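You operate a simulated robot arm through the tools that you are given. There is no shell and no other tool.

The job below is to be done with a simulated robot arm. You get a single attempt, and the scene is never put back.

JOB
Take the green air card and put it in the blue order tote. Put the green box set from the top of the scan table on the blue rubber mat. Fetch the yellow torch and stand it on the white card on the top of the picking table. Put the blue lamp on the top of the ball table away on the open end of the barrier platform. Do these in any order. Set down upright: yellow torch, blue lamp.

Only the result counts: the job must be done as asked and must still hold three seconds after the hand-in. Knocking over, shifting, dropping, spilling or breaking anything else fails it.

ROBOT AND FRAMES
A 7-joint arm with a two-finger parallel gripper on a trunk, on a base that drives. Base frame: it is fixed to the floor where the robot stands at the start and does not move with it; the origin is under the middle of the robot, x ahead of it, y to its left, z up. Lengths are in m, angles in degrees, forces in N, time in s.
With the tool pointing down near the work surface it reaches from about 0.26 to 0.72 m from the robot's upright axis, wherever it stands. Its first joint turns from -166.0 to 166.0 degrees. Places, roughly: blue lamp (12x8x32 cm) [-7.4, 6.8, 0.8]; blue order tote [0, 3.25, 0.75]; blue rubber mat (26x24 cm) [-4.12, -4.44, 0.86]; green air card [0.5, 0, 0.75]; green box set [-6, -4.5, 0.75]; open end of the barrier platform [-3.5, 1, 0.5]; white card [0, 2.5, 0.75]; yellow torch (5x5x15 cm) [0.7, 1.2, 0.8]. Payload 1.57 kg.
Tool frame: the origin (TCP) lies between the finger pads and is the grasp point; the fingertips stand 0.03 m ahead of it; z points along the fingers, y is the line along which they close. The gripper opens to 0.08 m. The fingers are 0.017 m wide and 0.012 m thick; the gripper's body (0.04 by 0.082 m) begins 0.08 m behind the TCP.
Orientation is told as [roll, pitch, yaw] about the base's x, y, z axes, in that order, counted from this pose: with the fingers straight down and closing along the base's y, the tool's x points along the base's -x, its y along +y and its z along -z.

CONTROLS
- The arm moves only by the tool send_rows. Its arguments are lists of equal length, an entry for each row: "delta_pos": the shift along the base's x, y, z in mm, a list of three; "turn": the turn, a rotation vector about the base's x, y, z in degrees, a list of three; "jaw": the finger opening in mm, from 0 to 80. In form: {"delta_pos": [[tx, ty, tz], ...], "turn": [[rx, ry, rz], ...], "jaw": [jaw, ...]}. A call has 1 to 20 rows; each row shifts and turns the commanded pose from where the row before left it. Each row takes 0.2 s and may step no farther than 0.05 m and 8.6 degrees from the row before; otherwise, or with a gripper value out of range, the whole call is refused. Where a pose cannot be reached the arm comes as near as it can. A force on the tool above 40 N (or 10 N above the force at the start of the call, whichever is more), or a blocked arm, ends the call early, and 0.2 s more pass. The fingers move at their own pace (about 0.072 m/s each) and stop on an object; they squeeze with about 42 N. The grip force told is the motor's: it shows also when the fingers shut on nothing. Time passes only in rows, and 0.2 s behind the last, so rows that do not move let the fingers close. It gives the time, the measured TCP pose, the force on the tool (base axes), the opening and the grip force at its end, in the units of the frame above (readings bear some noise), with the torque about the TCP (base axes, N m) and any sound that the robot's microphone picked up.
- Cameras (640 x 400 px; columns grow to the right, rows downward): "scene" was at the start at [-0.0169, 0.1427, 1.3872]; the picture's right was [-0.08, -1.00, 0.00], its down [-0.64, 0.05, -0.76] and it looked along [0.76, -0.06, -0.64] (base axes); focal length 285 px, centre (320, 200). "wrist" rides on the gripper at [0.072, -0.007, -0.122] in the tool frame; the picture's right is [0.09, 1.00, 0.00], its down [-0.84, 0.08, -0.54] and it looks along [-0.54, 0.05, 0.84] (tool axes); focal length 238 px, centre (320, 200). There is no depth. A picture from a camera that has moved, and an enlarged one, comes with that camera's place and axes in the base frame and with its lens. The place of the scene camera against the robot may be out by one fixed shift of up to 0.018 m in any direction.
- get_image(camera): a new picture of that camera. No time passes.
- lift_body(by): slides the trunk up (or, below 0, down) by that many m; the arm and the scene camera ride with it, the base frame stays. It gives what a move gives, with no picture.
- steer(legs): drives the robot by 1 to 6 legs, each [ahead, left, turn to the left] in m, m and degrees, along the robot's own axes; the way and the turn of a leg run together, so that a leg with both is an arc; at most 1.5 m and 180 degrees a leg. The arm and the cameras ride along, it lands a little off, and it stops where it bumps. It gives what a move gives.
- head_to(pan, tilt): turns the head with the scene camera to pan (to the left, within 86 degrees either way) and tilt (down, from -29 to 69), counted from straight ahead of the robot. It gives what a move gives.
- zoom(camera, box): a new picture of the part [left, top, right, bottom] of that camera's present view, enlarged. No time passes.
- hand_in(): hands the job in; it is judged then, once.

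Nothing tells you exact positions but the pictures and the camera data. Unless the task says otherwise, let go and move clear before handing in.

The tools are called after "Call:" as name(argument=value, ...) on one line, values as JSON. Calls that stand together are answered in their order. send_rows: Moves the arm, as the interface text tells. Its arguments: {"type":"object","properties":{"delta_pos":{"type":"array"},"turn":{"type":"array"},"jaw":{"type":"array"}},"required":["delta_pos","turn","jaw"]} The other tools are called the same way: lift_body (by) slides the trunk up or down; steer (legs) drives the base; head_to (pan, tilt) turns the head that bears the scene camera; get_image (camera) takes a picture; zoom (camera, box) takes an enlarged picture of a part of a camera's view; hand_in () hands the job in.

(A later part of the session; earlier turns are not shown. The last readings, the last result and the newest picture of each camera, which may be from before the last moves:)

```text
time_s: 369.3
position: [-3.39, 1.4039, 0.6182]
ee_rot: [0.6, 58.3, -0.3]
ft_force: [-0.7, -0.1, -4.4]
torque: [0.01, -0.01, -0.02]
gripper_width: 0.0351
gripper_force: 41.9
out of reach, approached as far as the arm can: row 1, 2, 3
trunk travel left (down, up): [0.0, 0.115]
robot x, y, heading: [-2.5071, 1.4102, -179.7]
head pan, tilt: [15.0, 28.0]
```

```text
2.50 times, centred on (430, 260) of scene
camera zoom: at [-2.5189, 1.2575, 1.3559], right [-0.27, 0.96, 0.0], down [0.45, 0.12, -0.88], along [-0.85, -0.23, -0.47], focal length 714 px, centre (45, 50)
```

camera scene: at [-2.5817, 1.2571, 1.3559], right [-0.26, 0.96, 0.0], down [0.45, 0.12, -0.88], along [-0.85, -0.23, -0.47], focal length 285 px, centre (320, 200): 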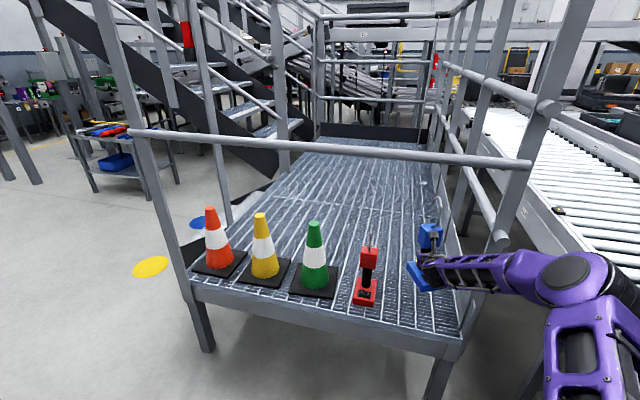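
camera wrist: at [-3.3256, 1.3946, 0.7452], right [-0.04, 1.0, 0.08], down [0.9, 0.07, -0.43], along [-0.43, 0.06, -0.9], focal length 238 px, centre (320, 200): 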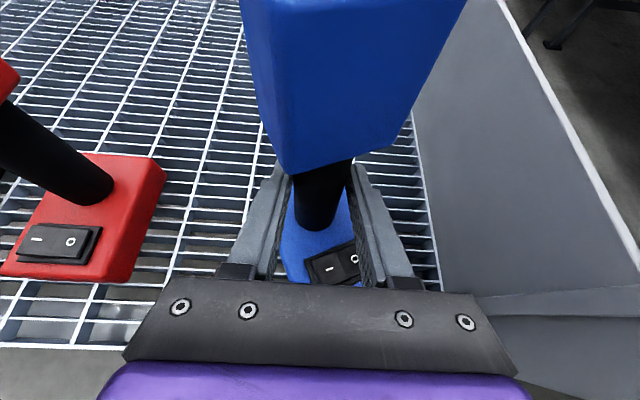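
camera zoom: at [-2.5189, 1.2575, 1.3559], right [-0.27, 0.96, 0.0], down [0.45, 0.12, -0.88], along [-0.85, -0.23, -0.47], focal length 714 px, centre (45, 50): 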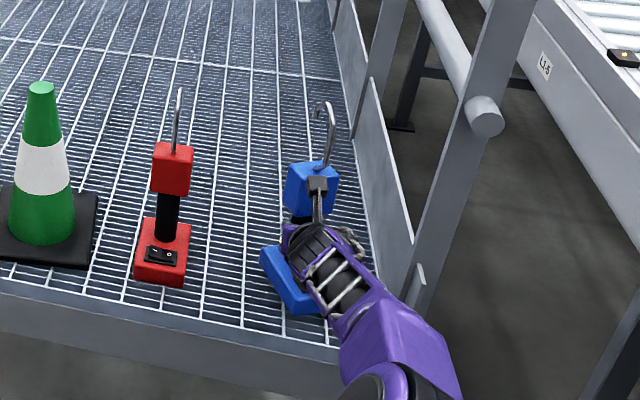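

Call:
get_image(camera="scene")

Call:
head_to(pan=-10, tilt=35)

Call:
get_image(camera="scene")

```text
taken
camera scene: at [-2.5189, 1.2575, 1.3559], right [-0.27, 0.96, 0.0], down [0.45, 0.12, -0.88], along [-0.85, -0.23, -0.47], focal length 285 px, centre (320, 200)
```

scene: 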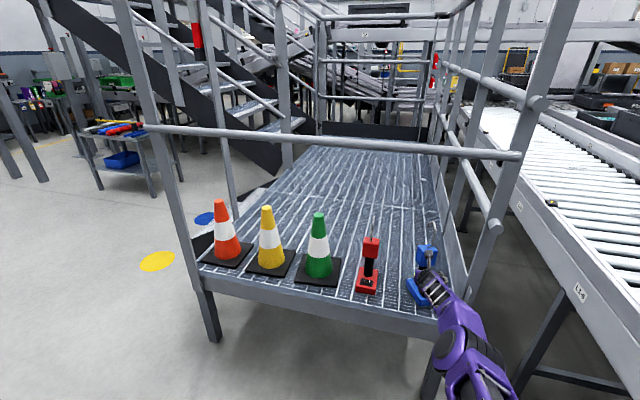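

```text
time_s: 370.2
position: [-3.3899, 1.4044, 0.6182]
ee_rot: [0.5, 58.3, -0.3]
ft_force: [-0.4, 0.5, -4.3]
torque: [-0.01, -0.04, -0.02]
gripper_width: 0.035
gripper_force: 41.7
trunk travel left (down, up): [0.0, 0.115]
robot x, y, heading: [-2.5114, 1.41, -179.4]
head pan, tilt: [-10.0, 35.0]
```

```text
taken
camera scene: at [-2.5178, 1.2963, 1.345], right [0.17, 0.99, 0.0], down [0.57, -0.1, -0.82], along [-0.81, 0.14, -0.57], focal length 285 px, centre (320, 200)
```

scene: 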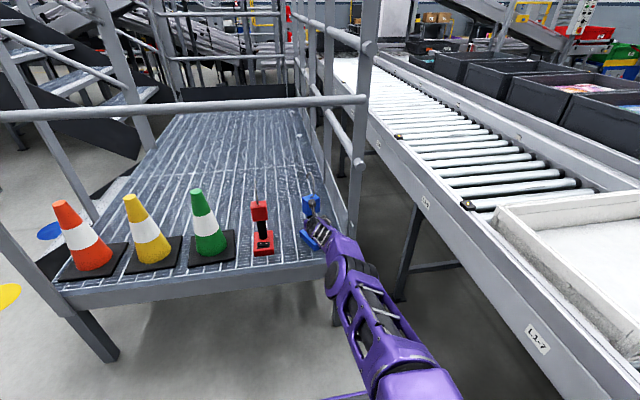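

The arm has swung into an elbow-low posture, which may allow more. I'll try to bring the lamp back to fully upright and re-centre it.

Call:
send_rows(delta_pos=[[-5, -8, 5], [-5, -8, 0], [0, 0, 0]], turn=[[0, 2.1, 0], [0, 2.2, 0], [0, 0, 0]], jaw=[0, 0, 0])

Call:
get_image(camera="wrist")

Call:
zoom(camera="scene", box=[220, 150, 420, 310])

```text
time_s: 371.0
position: [-3.3975, 1.3877, 0.6268]
ee_rot: [0.4, 62.6, -0.4]
ft_force: [0.3, -0.6, -4.2]
torque: [0.02, -0.04, 0.0]
gripper_width: 0.035
gripper_force: 41.7
out of reach, approached as far as the arm can: row 2
trunk travel left (down, up): [0.0, 0.115]
robot x, y, heading: [-2.5098, 1.4125, -179.8]
head pan, tilt: [-10.0, 35.0]
```

```text
taken
camera wrist: at [-3.3223, 1.3785, 0.7483], right [-0.03, 1.0, 0.09], down [0.87, 0.07, -0.49], along [-0.5, 0.06, -0.87], focal length 238 px, centre (320, 200)
```

wrist: 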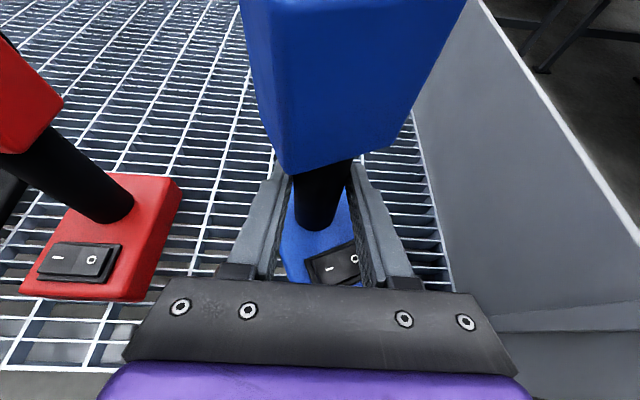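

```text
2.50 times, centred on (320, 230) of scene
camera zoom: at [-2.5178, 1.2964, 1.345], right [0.17, 0.99, 0.0], down [0.57, -0.1, -0.82], along [-0.81, 0.14, -0.57], focal length 714 px, centre (320, 125)
```

zoom: 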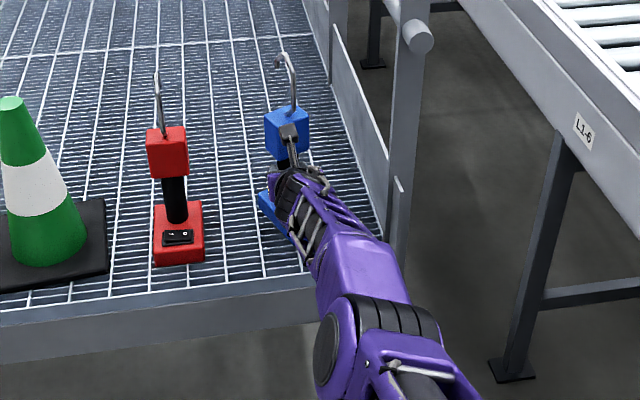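

That worked: upright again at z 0.627 and centred. I'll continue lowering in small steps.

Call:
send_rows(delta_pos=[[0, -1, -8], [0, 0, -8], [0, 0, 0]], turn=[[0, 0, 0], [0, 0, 0], [0, 0, 0]], jaw=[0, 0, 0])

Call:
send_rows(delta_pos=[[0, 0, -6], [0, 0, 0]], turn=[[0, 0, 0], [0, 0, 0]], jaw=[0, 0])

Call:
get_image(camera="wrist")

Call:
zoom(camera="scene", box=[220, 150, 420, 310])

```text
time_s: 371.8
position: [-3.3909, 1.3882, 0.6128]
ee_rot: [0.4, 62.6, -0.4]
ft_force: [0.0, -1.0, -4.5]
torque: [-0.01, -0.06, 0.01]
gripper_width: 0.035
gripper_force: 41.5
out of reach, approached as far as the arm can: row 1, 2
trunk travel left (down, up): [0.0, 0.115]
robot x, y, heading: [-2.5106, 1.4106, -179.7]
head pan, tilt: [-10.0, 35.0]
```

```text
time_s: 372.4
position: [-3.3884, 1.3884, 0.6091]
ee_rot: [0.5, 62.6, -0.4]
ft_force: [-0.3, -0.8, -1.9]
torque: [-0.02, -0.11, -0.01]
gripper_width: 0.0352
gripper_force: 41.7
trunk travel left (down, up): [0.0, 0.115]
robot x, y, heading: [-2.5095, 1.4121, -179.3]
head pan, tilt: [-10.0, 35.0]
```

```text
taken
camera wrist: at [-3.3143, 1.3778, 0.7292], right [-0.03, 1.0, 0.09], down [0.87, 0.07, -0.49], along [-0.5, 0.06, -0.87], focal length 238 px, centre (320, 200)
```

wrist: 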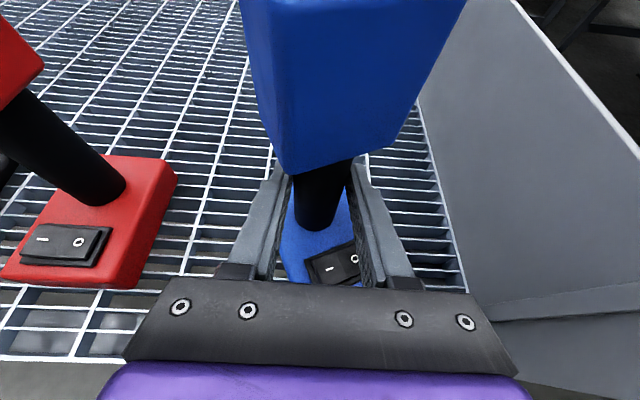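

```text
2.50 times, centred on (320, 230) of scene
camera zoom: at [-2.5177, 1.2964, 1.345], right [0.17, 0.99, 0.0], down [0.57, -0.1, -0.82], along [-0.81, 0.14, -0.57], focal length 714 px, centre (320, 125)
```

zoom: 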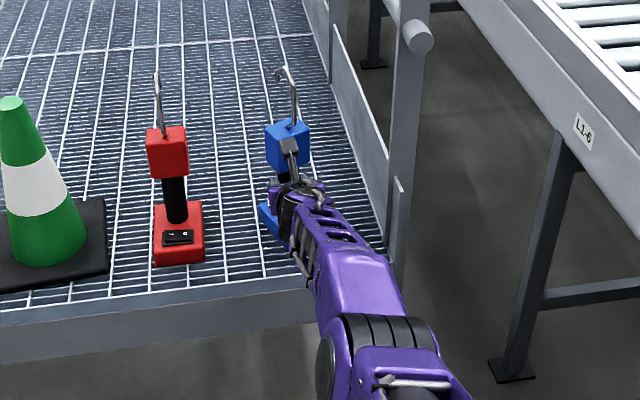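

The force reading shows the base is just touching. I'll press 2–3 mm more to seat it flat.

Call:
send_rows(delta_pos=[[0, 0, -2], [0, 0, 0]], turn=[[0, 0, 0], [0, 0, 0]], jaw=[0, 0])

Call:
send_rows(delta_pos=[[0, 0, -1.5], [0, 0, 0]], turn=[[0, 0, 0], [0, 0, 0]], jaw=[0, 0])

```text
time_s: 373.0
position: [-3.3883, 1.3872, 0.6082]
ee_rot: [0.4, 62.7, -0.4]
ft_force: [-3.6, -2.5, 2.4]
torque: [-0.37, -0.14, -0.22]
gripper_width: 0.035
gripper_force: 42.2
out of reach, approached as far as the arm can: row 1
trunk travel left (down, up): [0.0, 0.115]
robot x, y, heading: [-2.5122, 1.4108, -179.5]
head pan, tilt: [-10.0, 35.0]
```

```text
time_s: 373.6
position: [-3.387, 1.3886, 0.6092]
ee_rot: [0.3, 62.8, -0.4]
ft_force: [-7.8, -5.5, 10.2]
torque: [-0.63, -0.14, -0.38]
gripper_width: 0.0353
gripper_force: 42.1
trunk travel left (down, up): [0.0, 0.115]
robot x, y, heading: [-2.5098, 1.416, -179.8]
head pan, tilt: [-10.0, 35.0]
```

Call:
send_rows(delta_pos=[[0, 0, 2], [0, 0, 0]], turn=[[0, 0, 0], [0, 0, 0]], jaw=[0, 0])

Call:
get_image(camera="wrist")

Call:
zoom(camera="scene", box=[260, 170, 380, 270])

```text
time_s: 374.2
position: [-3.3877, 1.3877, 0.6084]
ee_rot: [0.5, 62.7, -0.3]
ft_force: [-9.9, -5.1, 8.9]
torque: [-0.53, 0.15, -0.31]
gripper_width: 0.0349
gripper_force: 42.2
trunk travel left (down, up): [0.0, 0.115]
robot x, y, heading: [-2.5112, 1.4098, -179.7]
head pan, tilt: [-10.0, 35.0]
```

```text
taken
camera wrist: at [-3.314, 1.3784, 0.7289], right [-0.03, 1.0, 0.09], down [0.87, 0.07, -0.49], along [-0.5, 0.06, -0.86], focal length 238 px, centre (320, 200)
```

wrist: 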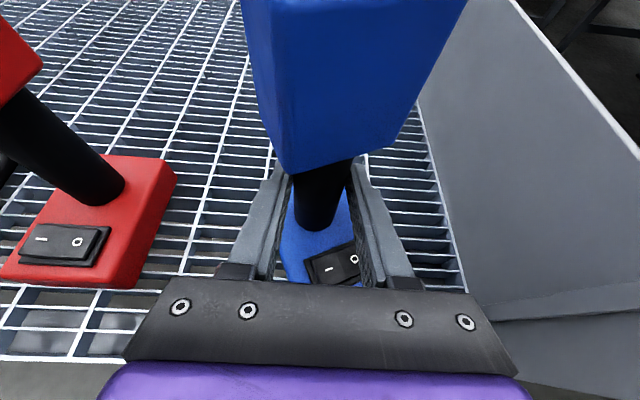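

```text
4.00 times, centred on (320, 220) of scene
camera zoom: at [-2.5168, 1.2963, 1.345], right [0.17, 0.99, 0.0], down [0.57, -0.1, -0.82], along [-0.81, 0.14, -0.57], focal length 1142 px, centre (320, 120)
```

zoom: 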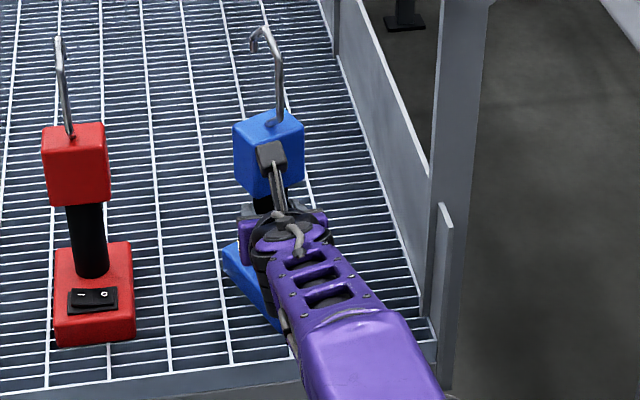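

Call:
send_rows(delta_pos=[[0, 0, 2], [0, 0, 0]], turn=[[0, 0, 0], [0, 0, 0]], jaw=[0, 0])

```text
time_s: 374.8
position: [-3.388, 1.3876, 0.6079]
ee_rot: [0.5, 62.4, -0.2]
ft_force: [-3.2, -3.3, 4.5]
torque: [-0.35, -0.17, -0.19]
gripper_width: 0.0353
gripper_force: 42.0
trunk travel left (down, up): [0.0, 0.115]
robot x, y, heading: [-2.5073, 1.4115, -179.5]
head pan, tilt: [-10.0, 35.0]
```

Call:
send_rows(delta_pos=[[0, 0, 1], [0, 0, 0]], turn=[[0, 0, 0], [0, 0, 0]], jaw=[0, 0])

Call:
send_rows(delta_pos=[[0, 0, 0], [0, 0, 0], [0, 0, 0], [0, 0, 0], [0, 0, 0]], turn=[[0, 0, 0], [0, 0, 0], [0, 0, 0], [0, 0, 0], [0, 0, 0]], jaw=[38, 42, 55, 70, 78])

Call:
get_image(camera="wrist")

Call:
zoom(camera="scene", box=[240, 160, 400, 280])

```text
time_s: 375.4
position: [-3.3886, 1.3861, 0.6064]
ee_rot: [0.4, 62.6, -0.2]
ft_force: [-1.0, 2.0, -2.9]
torque: [0.04, -0.09, 0.07]
gripper_width: 0.035
gripper_force: 42.0
out of reach, approached as far as the arm can: row 1
trunk travel left (down, up): [0.0, 0.115]
robot x, y, heading: [-2.5118, 1.4127, -179.7]
head pan, tilt: [-10.0, 35.0]
```

```text
time_s: 376.6
position: [-3.3888, 1.3849, 0.6109]
ee_rot: [0.3, 62.8, -0.3]
ft_force: [0.2, 0.3, -0.4]
torque: [-0.02, 0.0, 0.0]
gripper_width: 0.0781
gripper_force: 0.1
trunk travel left (down, up): [0.0, 0.115]
robot x, y, heading: [-2.5109, 1.412, -179.7]
head pan, tilt: [-10.0, 35.0]
```

```text
taken
camera wrist: at [-3.3143, 1.3754, 0.7303], right [-0.03, 1.0, 0.09], down [0.86, 0.07, -0.5], along [-0.5, 0.06, -0.86], focal length 238 px, centre (320, 200)
```

wrist: 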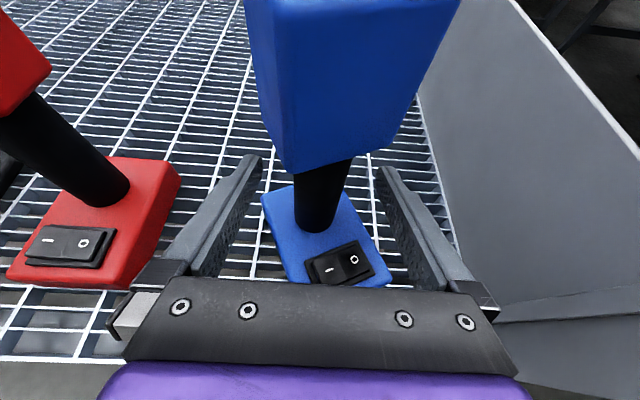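

```text
3.33 times, centred on (320, 220) of scene
camera zoom: at [-2.5174, 1.2964, 1.345], right [0.17, 0.99, 0.0], down [0.57, -0.1, -0.82], along [-0.81, 0.14, -0.57], focal length 951 px, centre (320, 133)
```

zoom: 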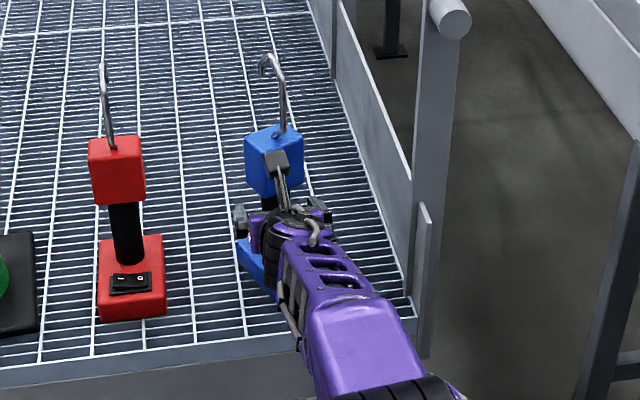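

The lamp stands free on the platform, and the force has dropped to zero. I'll withdraw by rolling the whole robot straight back.

Call:
steer(legs=[[-0.3, 0, 0]])

Call:
get_image(camera="wrist")

Call:
get_image(camera="scene")

```text
time_s: 378.6
position: [-3.088, 1.3865, 0.6093]
ee_rot: [0.4, 62.8, -0.1]
ft_force: [0.6, 0.6, 0.1]
torque: [0.03, 0.01, -0.01]
gripper_width: 0.0779
gripper_force: 0.1
trunk travel left (down, up): [0.0, 0.115]
robot x, y, heading: [-2.2089, 1.4136, -179.7]
head pan, tilt: [-10.0, 35.0]
```

```text
taken
camera wrist: at [-3.0135, 1.3777, 0.7303], right [-0.03, 1.0, 0.09], down [0.87, 0.07, -0.5], along [-0.5, 0.06, -0.86], focal length 238 px, centre (320, 200)
```

wrist: 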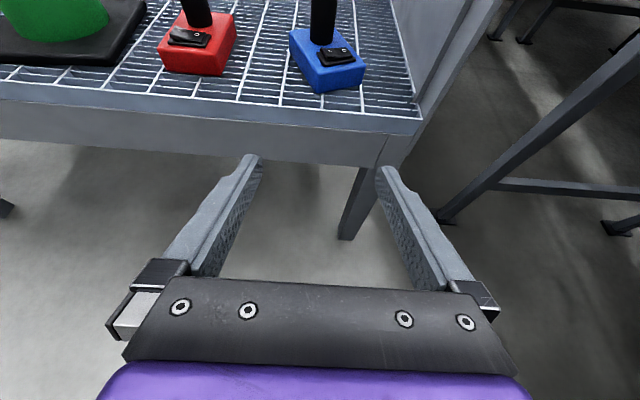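

```text
taken
camera scene: at [-2.2166, 1.2984, 1.345], right [0.17, 0.99, 0.0], down [0.57, -0.1, -0.82], along [-0.81, 0.14, -0.57], focal length 285 px, centre (320, 200)
```

scene: 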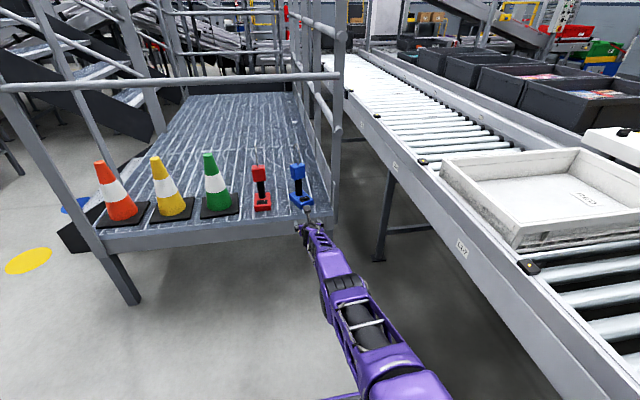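

Call:
zoom(camera="scene", box=[220, 140, 360, 240])

```text
4.00 times, centred on (290, 190) of scene
camera zoom: at [-2.2166, 1.2984, 1.345], right [0.17, 0.99, 0.0], down [0.57, -0.1, -0.82], along [-0.81, 0.14, -0.57], focal length 1142 px, centre (440, 240)
```

zoom: 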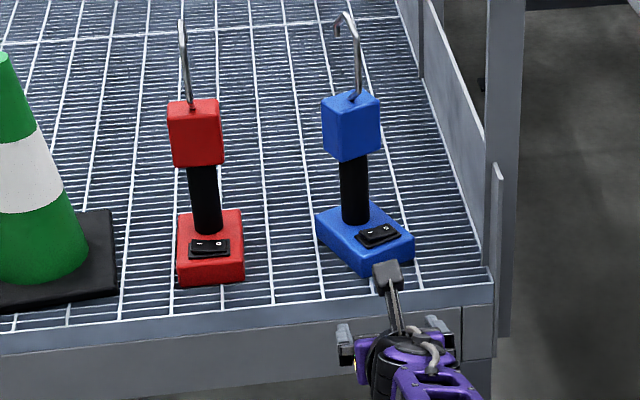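

The blue lamp stands upright next to the red one at the open end. Now for the green box set: I'll fold the arm back to a compact pose first and then look toward the scan table.

Call:
lift_body(by=0.05)

Call:
send_rows(delta_pos=[[10, 0, 40], [10, 0, 40], [10, 0, 40], [20, 0, 40], [20, 0, 40], [20, 0, 40], [20, 0, 30], [0, 0, 0]], turn=[[0, 0, 0], [0, 0, 0], [0, 0, 0], [0, 0, 0], [0, 0, 0], [0, 0, 0], [0, 0, 0], [0, 0, 0]], jaw=[80, 80, 80, 80, 80, 80, 80, 80])

Call:
get_image(camera="scene")

```text
time_s: 379.6
position: [-3.0882, 1.3867, 0.6572]
ee_rot: [0.5, 62.8, -0.2]
ft_force: [0.4, -0.1, -0.8]
torque: [-0.01, 0.0, 0.02]
gripper_width: 0.0781
gripper_force: 0.1
trunk travel left (down, up): [-0.05, 0.065]
robot x, y, heading: [-2.2093, 1.4132, -179.9]
head pan, tilt: [-10.0, 35.0]
```

```text
time_s: 381.4
position: [-3.1382, 1.3872, 0.8953]
ee_rot: [0.4, 62.8, -0.2]
ft_force: [0.5, -0.9, 0.0]
torque: [-0.05, -0.02, -0.01]
gripper_width: 0.08
gripper_force: 0.0
out of reach, approached as far as the arm can: row 1, 2, 3, 4, 5, 6, 7
trunk travel left (down, up): [-0.05, 0.065]
robot x, y, heading: [-2.2116, 1.4162, -179.6]
head pan, tilt: [-10.0, 35.0]
```

```text
taken
camera scene: at [-2.2165, 1.2984, 1.395], right [0.17, 0.99, 0.0], down [0.57, -0.1, -0.82], along [-0.81, 0.14, -0.57], focal length 285 px, centre (320, 200)
```

scene: 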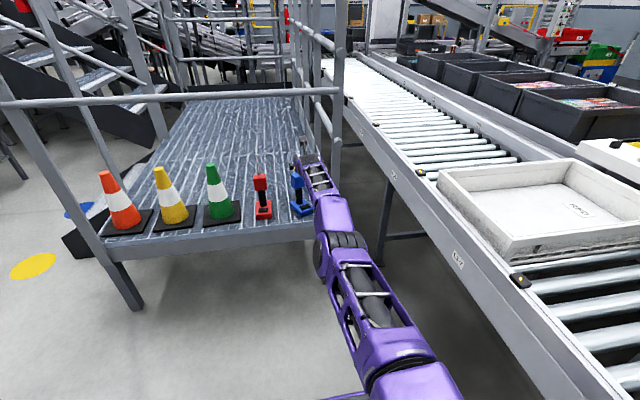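

The arm stretched forward instead of folding, so I'll back the robot off first for safety, then retract it.

Call:
steer(legs=[[-0.4, 0, 0]])

Call:
send_rows(delta_pos=[[30, 0, 0], [30, 0, 0], [30, 0, 0], [30, 0, 0], [30, 0, 0], [30, 0, 0], [0, 0, 0]], turn=[[0, 0, 0], [0, 0, 0], [0, 0, 0], [0, 0, 0], [0, 0, 0], [0, 0, 0], [0, 0, 0]], jaw=[80, 80, 80, 80, 80, 80, 80])

Call:
get_image(camera="scene")

```text
time_s: 383.9
position: [-2.738, 1.3876, 0.8945]
ee_rot: [0.5, 62.7, 0.0]
ft_force: [0.0, -0.6, 0.1]
torque: [0.01, 0.02, -0.01]
gripper_width: 0.0799
gripper_force: 0.0
trunk travel left (down, up): [-0.05, 0.065]
robot x, y, heading: [-1.8064, 1.418, -179.5]
head pan, tilt: [-10.0, 35.0]
```

```text
time_s: 385.4
position: [-2.5582, 1.3865, 0.8944]
ee_rot: [0.3, 62.8, -0.1]
ft_force: [-0.3, -0.2, -0.6]
torque: [-0.02, -0.01, 0.01]
gripper_width: 0.0801
gripper_force: 0.0
trunk travel left (down, up): [-0.05, 0.065]
robot x, y, heading: [-1.8099, 1.4173, -179.0]
head pan, tilt: [-10.0, 35.0]
```

```text
taken
camera scene: at [-1.815, 1.3019, 1.395], right [0.16, 0.99, 0.0], down [0.57, -0.09, -0.82], along [-0.81, 0.13, -0.57], focal length 285 px, centre (320, 200)
```

scene: 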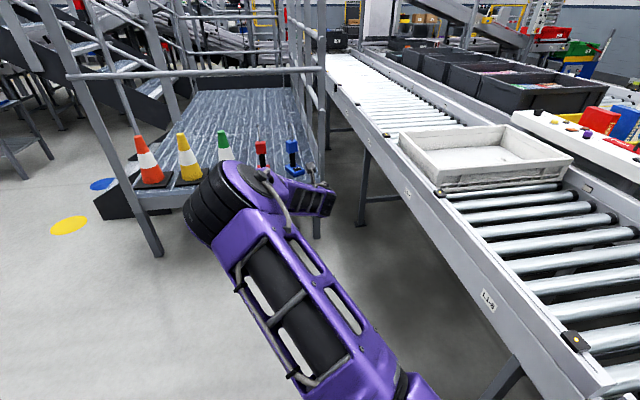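

Call:
send_rows(delta_pos=[[20, 0, 20], [20, 0, 20], [20, 0, 20], [20, 0, 20], [20, 0, 20], [20, 0, 20], [20, 0, 10], [20, 0, 10], [20, 0, 0], [0, 0, 0]], turn=[[0, -7, 0], [0, -7, 0], [0, -7, 0], [0, -7, 0], [0, -7, 0], [0, -7, 0], [0, -7, 0], [0, -7, 0], [0, -6.7, 0], [0, 0, 0]], jaw=[80, 80, 80, 80, 80, 80, 80, 80, 80, 80])

Call:
get_image(camera="scene")

```text
time_s: 387.6
position: [-2.3779, 1.3884, 1.0339]
ee_rot: [0.4, -0.1, 0.0]
ft_force: [0.3, 0.3, 0.2]
torque: [-0.01, 0.01, -0.03]
gripper_width: 0.0798
gripper_force: 0.0
trunk travel left (down, up): [-0.05, 0.065]
robot x, y, heading: [-1.8067, 1.4136, -179.4]
head pan, tilt: [-10.0, 35.0]
```

```text
taken
camera scene: at [-1.8151, 1.3019, 1.395], right [0.16, 0.99, 0.0], down [0.57, -0.09, -0.82], along [-0.81, 0.13, -0.57], focal length 285 px, centre (320, 200)
```

scene: 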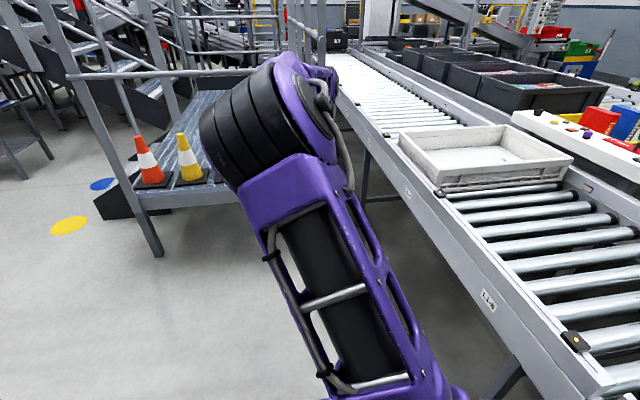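

Call:
send_rows(delta_pos=[[30, 0, 0], [30, 0, 0], [30, 0, 10], [30, 0, 10], [0, 0, 0]], turn=[[0, 0, 0], [0, 0, 0], [0, 0, 0], [0, 0, 0], [0, 0, 0]], jaw=[80, 80, 80, 80, 80])

Call:
head_to(pan=60, tilt=15)

Call:
get_image(camera="scene")

```text
time_s: 388.9
position: [-2.2592, 1.3864, 1.0534]
ee_rot: [0.4, 0.2, 0.0]
ft_force: [-0.9, -0.5, -0.1]
torque: [-0.01, 0.02, 0.03]
gripper_width: 0.08
gripper_force: 0.1
trunk travel left (down, up): [-0.05, 0.065]
robot x, y, heading: [-1.8088, 1.4132, -179.6]
head pan, tilt: [-10.0, 35.0]
```

```text
time_s: 390.3
position: [-2.26, 1.3873, 1.0518]
ee_rot: [0.6, 0.0, -0.2]
ft_force: [0.2, -1.6, 0.8]
torque: [0.07, 0.06, 0.04]
gripper_width: 0.0798
gripper_force: 0.1
trunk travel left (down, up): [-0.05, 0.065]
robot x, y, heading: [-1.8058, 1.416, -179.4]
head pan, tilt: [60.0, 15.0]
```

```text
taken
camera scene: at [-1.7845, 1.2128, 1.4296], right [-0.8, 0.6, 0.0], down [0.14, 0.18, -0.97], along [-0.59, -0.78, -0.23], focal length 285 px, centre (320, 200)
```

scene: 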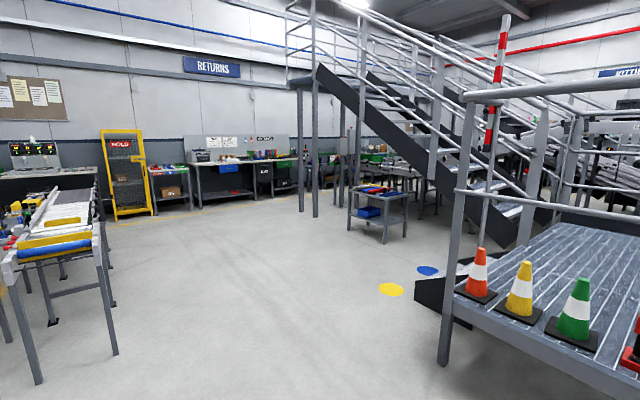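

The RETURNS bench with something blue on it is on the south wall, roughly where the mat should be. I'll drive diagonally across the clear floor toward it.

Call:
steer(legs=[[0, 0, 60], [1.5, 0, 0], [1.5, 0, 0]])

Call:
head_to(pan=20, tilt=15)

Call:
get_image(camera="scene")

```text
time_s: 407.5
position: [-3.3165, -1.6786, 1.054]
ee_rot: [0.4, 0.0, 64.7]
ft_force: [0.4, 0.3, -0.2]
torque: [-0.01, 0.01, 0.0]
gripper_width: 0.08
gripper_force: 0.0
trunk travel left (down, up): [-0.05, 0.065]
robot x, y, heading: [-3.1531, -1.2588, -114.5]
head pan, tilt: [60.0, 15.0]
```

```text
time_s: 408.5
position: [-3.3166, -1.6781, 1.0533]
ee_rot: [0.3, 0.1, 64.7]
ft_force: [0.7, 0.3, 0.2]
torque: [-0.05, 0.01, 0.02]
gripper_width: 0.0802
gripper_force: 0.1
trunk travel left (down, up): [-0.05, 0.065]
robot x, y, heading: [-3.1521, -1.2585, -114.7]
head pan, tilt: [20.0, 15.0]
```

```text
taken
camera scene: at [-2.9589, -1.3093, 1.4319], right [-0.91, -0.42, 0.0], down [-0.09, 0.19, -0.98], along [0.41, -0.89, -0.21], focal length 285 px, centre (320, 200)
```

scene: 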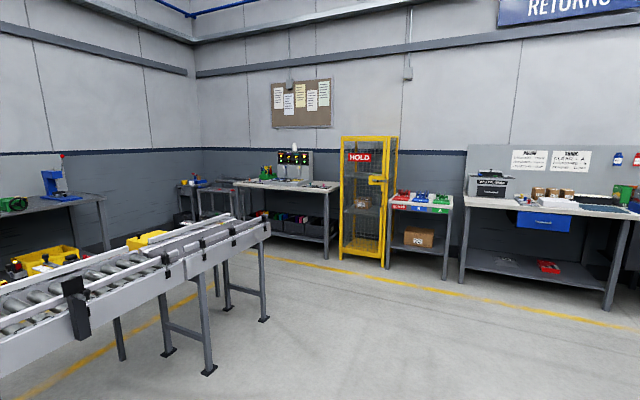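

Call:
head_to(pan=-20, tilt=15)

Call:
get_image(camera="scene")

```text
time_s: 409.6
position: [-3.3176, -1.6769, 1.0541]
ee_rot: [0.4, 0.0, 64.8]
ft_force: [0.9, -0.4, 0.4]
torque: [0.02, 0.02, 0.0]
gripper_width: 0.0799
gripper_force: 0.0
trunk travel left (down, up): [-0.05, 0.065]
robot x, y, heading: [-3.1495, -1.2568, -114.6]
head pan, tilt: [-20.0, 15.0]
```

```text
taken
camera scene: at [-2.9598, -1.3097, 1.4321], right [-0.91, -0.41, 0.0], down [-0.08, 0.19, -0.98], along [0.4, -0.89, -0.21], focal length 285 px, centre (320, 200)
```

scene: 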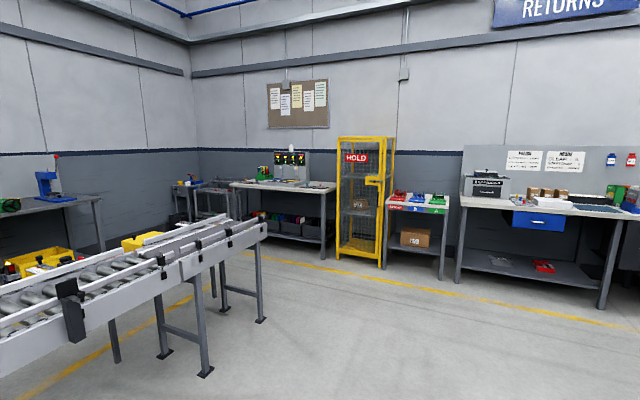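

The head is blocked by the swivelled elbow, so I'll extend the arm a bit to free it.

Call:
send_rows(delta_pos=[[-12, -27, 0], [-12, -27, 0], [-12, -27, 0], [-12, -27, 0], [0, 0, 0]], turn=[[0, 0, 0], [0, 0, 0], [0, 0, 0], [0, 0, 0], [0, 0, 0]], jaw=[80, 80, 80, 80, 80])

Call:
head_to(pan=0, tilt=18)

Call:
get_image(camera="scene")

```text
time_s: 410.8
position: [-3.3647, -1.7869, 1.0551]
ee_rot: [0.5, 0.1, 64.7]
ft_force: [-0.4, 0.3, 0.4]
torque: [0.0, -0.03, 0.02]
gripper_width: 0.0799
gripper_force: 0.0
trunk travel left (down, up): [-0.05, 0.065]
robot x, y, heading: [-3.1534, -1.2571, -114.6]
head pan, tilt: [-20.0, 15.0]
```

```text
time_s: 411.6
position: [-3.3642, -1.7858, 1.0533]
ee_rot: [0.4, 0.1, 64.8]
ft_force: [-0.1, 0.5, -0.5]
torque: [-0.02, -0.04, 0.0]
gripper_width: 0.0799
gripper_force: 0.0
trunk travel left (down, up): [-0.05, 0.065]
robot x, y, heading: [-3.1517, -1.258, -114.9]
head pan, tilt: [0.0, 18.0]
```

```text
taken
camera scene: at [-3.037, -1.3094, 1.4221], right [-0.91, 0.42, 0.0], down [0.13, 0.28, -0.95], along [-0.4, -0.86, -0.31], focal length 285 px, centre (320, 200)
```

scene: 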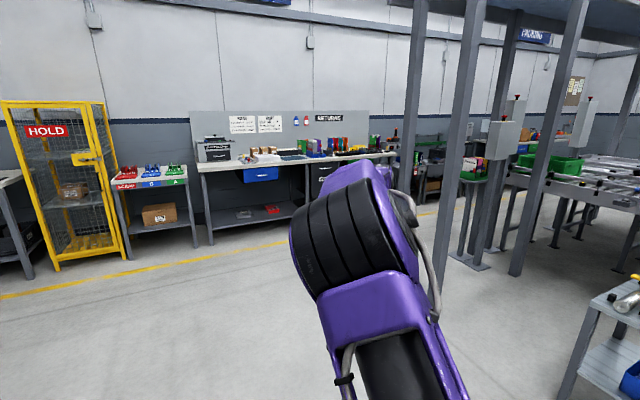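

Call:
steer(legs=[[1.3, 0, 0], [0, 0, 24]])

Call:
head_to(pan=10, tilt=25)

Call:
get_image(camera="scene")

```text
time_s: 419.4
position: [-3.6814, -2.9993, 1.0528]
ee_rot: [0.4, 0.1, 88.3]
ft_force: [0.5, 0.5, -0.1]
torque: [-0.01, 0.0, -0.05]
gripper_width: 0.0798
gripper_force: 0.0
trunk travel left (down, up): [-0.05, 0.065]
robot x, y, heading: [-3.6985, -2.4291, -91.3]
head pan, tilt: [0.0, 18.0]
```

```text
time_s: 420.1
position: [-3.6836, -2.997, 1.0539]
ee_rot: [0.4, 0.1, 88.2]
ft_force: [0.4, 0.0, 0.2]
torque: [0.02, 0.0, -0.01]
gripper_width: 0.08
gripper_force: 0.1
trunk travel left (down, up): [-0.05, 0.065]
robot x, y, heading: [-3.6975, -2.4296, -91.3]
head pan, tilt: [10.0, 25.0]
```

```text
taken
camera scene: at [-3.5538, -2.4235, 1.4108], right [-0.99, -0.15, 0.0], down [-0.06, 0.42, -0.91], along [0.14, -0.9, -0.42], focal length 285 px, centre (320, 200)
```

scene: 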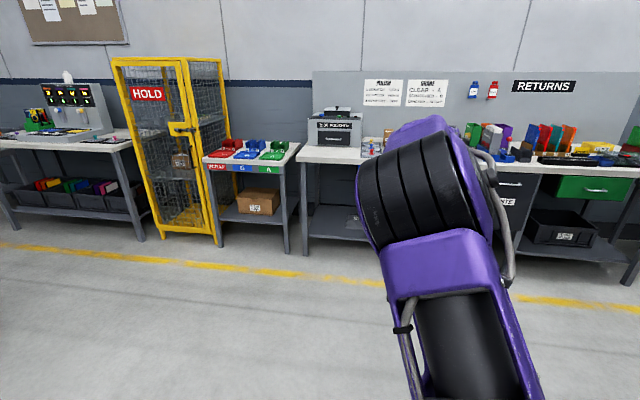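

Call:
head_to(pan=-35, tilt=20)

Call:
get_image(camera="scene")

```text
time_s: 421.2
position: [-3.6836, -2.9982, 1.054]
ee_rot: [0.5, 0.1, 88.2]
ft_force: [0.0, 0.3, -0.2]
torque: [0.01, 0.0, 0.03]
gripper_width: 0.0801
gripper_force: 0.0
trunk travel left (down, up): [-0.05, 0.065]
robot x, y, heading: [-3.6983, -2.43, -91.3]
head pan, tilt: [-35.0, 20.0]
```

```text
taken
camera scene: at [-3.6228, -2.4077, 1.4188], right [-0.81, 0.59, 0.0], down [0.2, 0.28, -0.94], along [-0.55, -0.76, -0.34], focal length 285 px, centre (320, 200)
```

scene: 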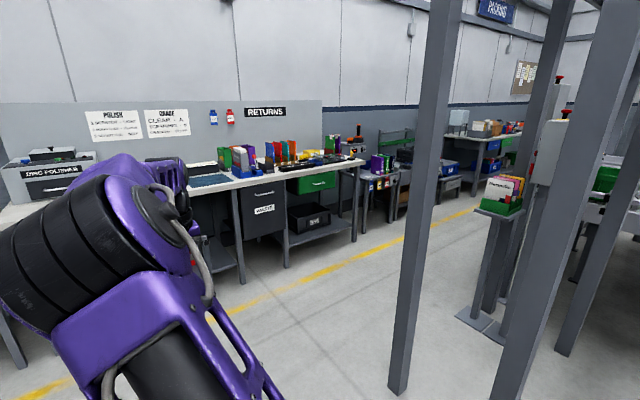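

Call:
zoom(camera="scene", box=[170, 120, 420, 270])

Call:
zoom(camera="scene", box=[330, 120, 450, 220])

```text
2.56 times, centred on (295, 195) of scene
camera zoom: at [-3.6228, -2.4077, 1.4188], right [-0.81, 0.59, 0.0], down [0.2, 0.28, -0.94], along [-0.55, -0.76, -0.34], focal length 731 px, centre (384, 213)
```

zoom: 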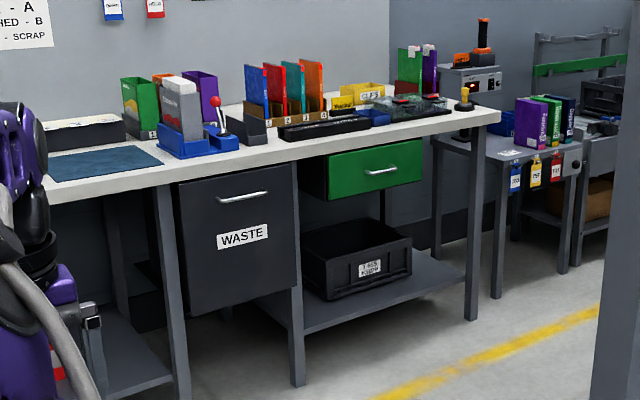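

```text
4.00 times, centred on (390, 170) of scene
camera zoom: at [-3.6228, -2.4077, 1.4188], right [-0.81, 0.59, 0.0], down [0.2, 0.28, -0.94], along [-0.55, -0.76, -0.34], focal length 1142 px, centre (40, 320)
```

zoom: 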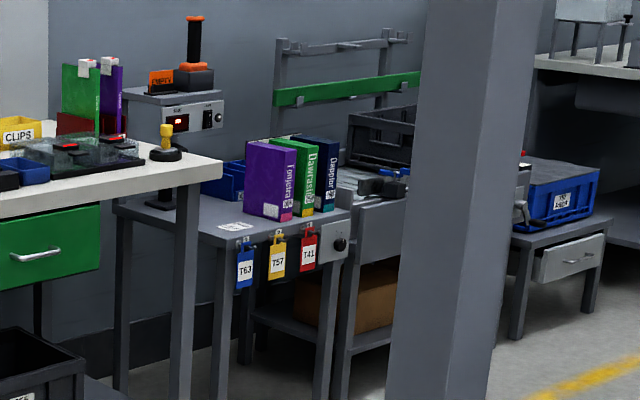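

The scan table holds three upright box sets side by side: purple, green and navy, at about [-5.7, -4.2]. The blue mat is on the RETURNS bench near [-4.1, -4.4]. I'll drive along the lane in front of the bench to the scan table.

Call:
steer(legs=[[1.05, 0, 1.3], [0, 0, -90]])

Call:
head_to(pan=20, tilt=25)

Call:
get_image(camera="scene")

```text
time_s: 430.7
position: [-4.2772, -3.5192, 1.054]
ee_rot: [0.5, 0.2, -1.2]
ft_force: [-0.2, 0.0, 0.3]
torque: [-0.01, 0.05, 0.02]
gripper_width: 0.0797
gripper_force: 0.1
trunk travel left (down, up): [-0.05, 0.065]
robot x, y, heading: [-3.7125, -3.4995, 179.2]
head pan, tilt: [-35.0, 20.0]
```

```text
time_s: 431.9
position: [-4.2792, -3.5189, 1.0548]
ee_rot: [0.4, 0.1, -1.2]
ft_force: [-0.2, 0.3, -0.4]
torque: [0.01, 0.0, -0.01]
gripper_width: 0.0799
gripper_force: 0.1
trunk travel left (down, up): [-0.05, 0.065]
robot x, y, heading: [-3.7088, -3.4961, 179.4]
head pan, tilt: [20.0, 25.0]
```

```text
taken
camera scene: at [-3.7194, -3.661, 1.4107], right [-0.33, 0.94, 0.0], down [0.4, 0.14, -0.91], along [-0.86, -0.3, -0.42], focal length 285 px, centre (320, 200)
```

scene: 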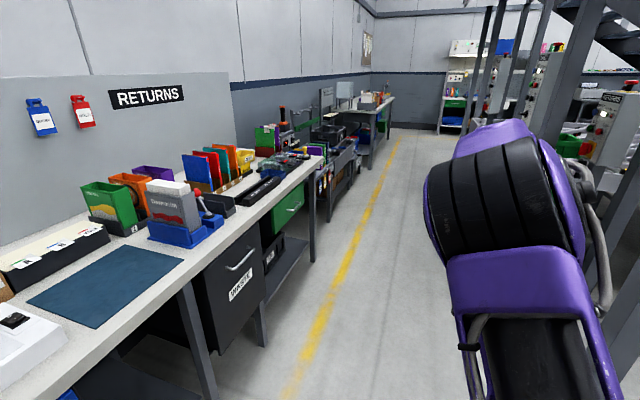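

Call:
steer(legs=[[1.4, 0.04, 0.5]])

Call:
head_to(pan=30, tilt=30)

Call:
get_image(camera="scene")

```text
time_s: 439.1
position: [-5.7116, -3.5535, 1.0555]
ee_rot: [0.4, 0.1, -0.8]
ft_force: [0.1, 0.1, 0.3]
torque: [-0.01, -0.01, 0.0]
gripper_width: 0.0801
gripper_force: 0.1
trunk travel left (down, up): [-0.05, 0.065]
robot x, y, heading: [-5.1391, -3.5265, 179.8]
head pan, tilt: [20.0, 25.0]
```

```text
time_s: 439.8
position: [-5.7109, -3.5541, 1.0544]
ee_rot: [0.3, 0.1, -0.9]
ft_force: [0.0, -0.1, -0.3]
torque: [0.02, 0.0, 0.0]
gripper_width: 0.0802
gripper_force: 0.0
trunk travel left (down, up): [-0.05, 0.065]
robot x, y, heading: [-5.142, -3.5334, 179.9]
head pan, tilt: [30.0, 30.0]
```

```text
taken
camera scene: at [-5.1427, -3.7043, 1.4028], right [-0.5, 0.87, 0.0], down [0.43, 0.25, -0.87], along [-0.75, -0.43, -0.5], focal length 285 px, centre (320, 200)
```

scene: 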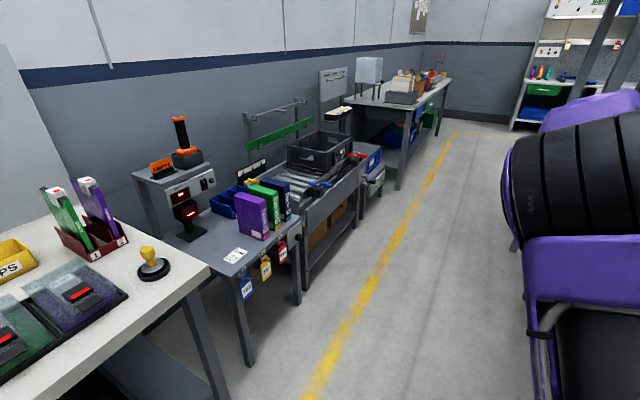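

Call:
zoom(camera="scene", box=[160, 130, 340, 290])

Call:
zoom(camera="scene", box=[220, 165, 310, 250])

```text
2.50 times, centred on (250, 210) of scene
camera zoom: at [-5.1427, -3.7043, 1.4028], right [-0.5, 0.87, 0.0], down [0.43, 0.25, -0.87], along [-0.75, -0.43, -0.5], focal length 714 px, centre (495, 175)
```

zoom: 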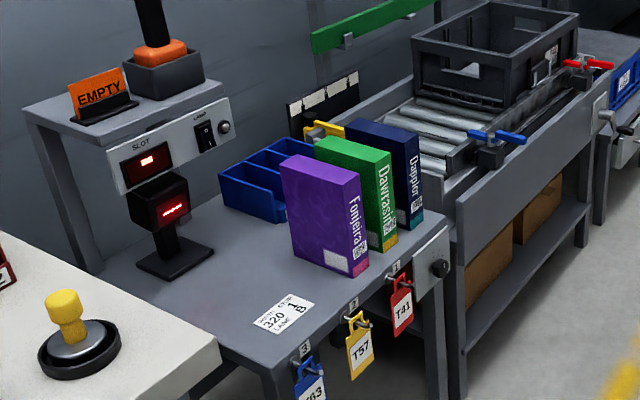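

```text
4.71 times, centred on (265, 208) of scene
camera zoom: at [-5.1427, -3.7043, 1.4028], right [-0.5, 0.87, 0.0], down [0.43, 0.25, -0.87], along [-0.75, -0.43, -0.5], focal length 1343 px, centre (579, 165)
```

zoom: 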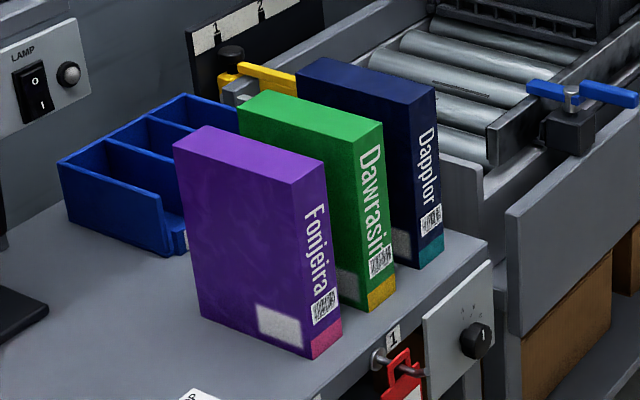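

The three box sets stand with roughly 37 mm gaps. The green "Dawrasir" one is in the middle at about x −5.845, spine at y −4.295, top z ≈ 0.90, about 34 mm thick. I'll move in front of it and turn to face the table.

Call:
steer(legs=[[0.7, 0, 0], [0, 0, 90]])

Call:
head_to(pan=12, tilt=40)

Call:
get_image(camera="scene")

Call:
get_image(camera="wrist")

```text
time_s: 447.6
position: [-5.8197, -4.0915, 1.055]
ee_rot: [0.4, 0.1, 89.1]
ft_force: [-0.8, -0.5, 0.2]
torque: [0.03, 0.03, 0.01]
gripper_width: 0.08
gripper_force: 0.1
trunk travel left (down, up): [-0.05, 0.065]
robot x, y, heading: [-5.8447, -3.5217, -90.3]
head pan, tilt: [30.0, 30.0]
```

```text
time_s: 448.4
position: [-5.8204, -4.0912, 1.0541]
ee_rot: [0.4, 0.1, 89.1]
ft_force: [0.1, 0.0, 0.0]
torque: [0.0, 0.0, 0.05]
gripper_width: 0.0799
gripper_force: 0.1
trunk travel left (down, up): [-0.05, 0.065]
robot x, y, heading: [-5.8444, -3.5232, -90.3]
head pan, tilt: [12.0, 40.0]
```

```text
taken
camera scene: at [-5.6975, -3.5063, 1.3874], right [-0.98, -0.2, 0.0], down [-0.13, 0.63, -0.77], along [0.16, -0.75, -0.64], focal length 285 px, centre (320, 200)
```

scene: 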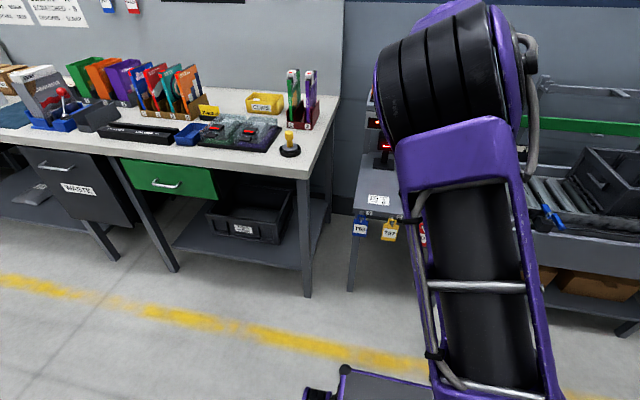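

```text
taken
camera wrist: at [-5.8148, -4.1643, 1.1777], right [-1.0, -0.08, 0.01], down [-0.06, 0.84, 0.54], along [-0.05, 0.54, -0.84], focal length 238 px, centre (320, 200)
```

wrist: 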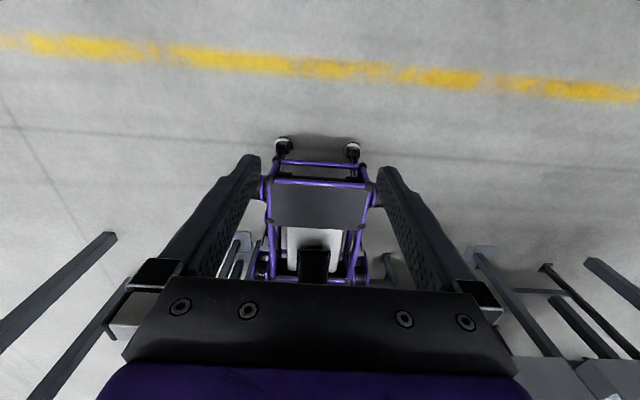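

The wrist camera faces backward in this pose, so I'll spin the hand 180° to look forward at the boxes.

Call:
send_rows(delta_pos=[[0, 0, 0], [0, 0, 0], [0, 0, 0], [0, 0, 0], [0, 0, 0], [0, 0, 0], [0, 0, 0], [0, 0, 0], [0, 0, 0], [0, 0, 0], [0, 0, 0], [0, 0, 0], [0, 0, 0], [0, 0, 0], [0, 0, 0], [0, 0, 0], [0, 0, 0], [0, 0, 0], [0, 0, 0], [0, 0, 0]], turn=[[0, 0, -8.5], [0, 0, -8.5], [0, 0, -8.5], [0, 0, -8.5], [0, 0, -8.5], [0, 0, -8.5], [0, 0, -8.5], [0, 0, -8.5], [0, 0, -8.5], [0, 0, -8.5], [0, 0, -8.5], [0, 0, -8.5], [0, 0, -8.5], [0, 0, -8.5], [0, 0, -8.5], [0, 0, -8.5], [0, 0, -8.5], [0, 0, -8.5], [0, 0, -8.5], [0, 0, -8.5]], jaw=[80, 80, 80, 80, 80, 80, 80, 80, 80, 80, 80, 80, 80, 80, 80, 80, 80, 80, 80, 80])

Call:
get_image(camera="wrist")

Call:
get_image(camera="scene")

```text
time_s: 452.6
position: [-5.82, -4.0908, 1.0542]
ee_rot: [0.5, 0.0, -81.1]
ft_force: [0.2, 0.2, 0.5]
torque: [0.0, 0.02, -0.02]
gripper_width: 0.08
gripper_force: 0.1
trunk travel left (down, up): [-0.05, 0.065]
robot x, y, heading: [-5.8459, -3.5197, -90.2]
head pan, tilt: [12.0, 40.0]
```

```text
taken
camera wrist: at [-5.8397, -4.0232, 1.1779], right [0.97, 0.25, 0.01], down [0.2, -0.82, 0.54], along [0.14, -0.52, -0.84], focal length 238 px, centre (320, 200)
```

wrist: 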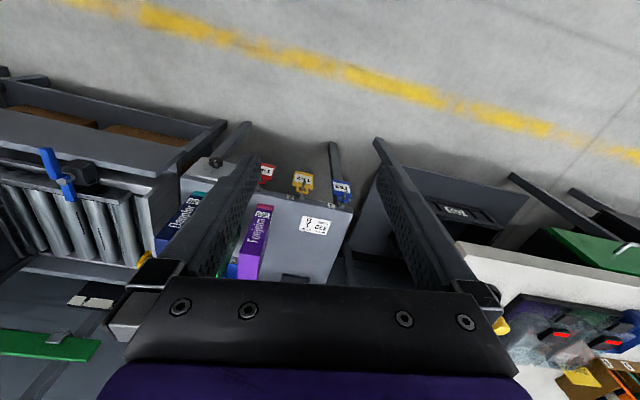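

```text
taken
camera scene: at [-5.6976, -3.5062, 1.3874], right [-0.98, -0.2, 0.0], down [-0.13, 0.63, -0.77], along [0.16, -0.75, -0.64], focal length 285 px, centre (320, 200)
```

scene: 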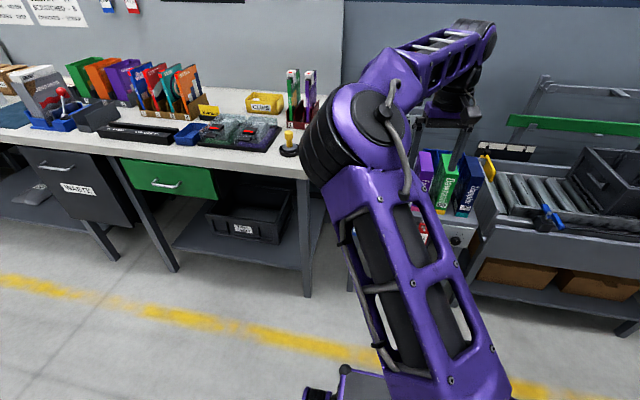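

Call:
zoom(camera="wrist", box=[140, 120, 360, 290])

Call:
zoom(camera="scene", box=[390, 110, 530, 260])

```text
2.35 times, centred on (250, 205) of wrist
camera zoom: at [-5.8397, -4.0232, 1.1779], right [0.97, 0.25, 0.01], down [0.2, -0.82, 0.54], along [0.14, -0.52, -0.84], focal length 561 px, centre (485, 188)
```

zoom: 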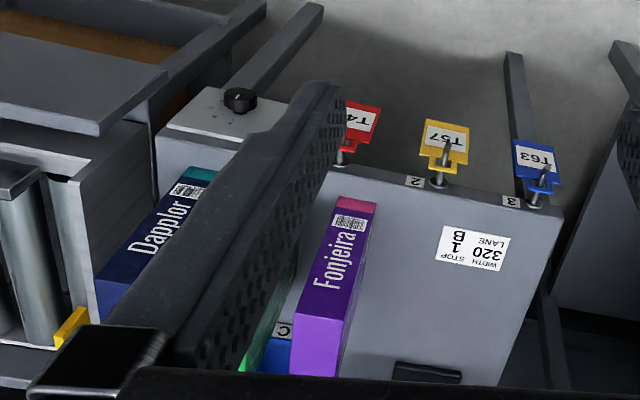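

```text
2.67 times, centred on (460, 185) of scene
camera zoom: at [-5.6976, -3.5062, 1.3874], right [-0.98, -0.2, 0.0], down [-0.13, 0.63, -0.77], along [0.16, -0.75, -0.64], focal length 761 px, centre (-53, 240)
```

zoom: 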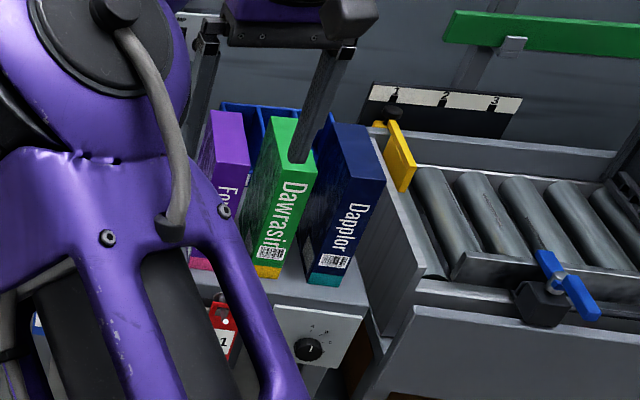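

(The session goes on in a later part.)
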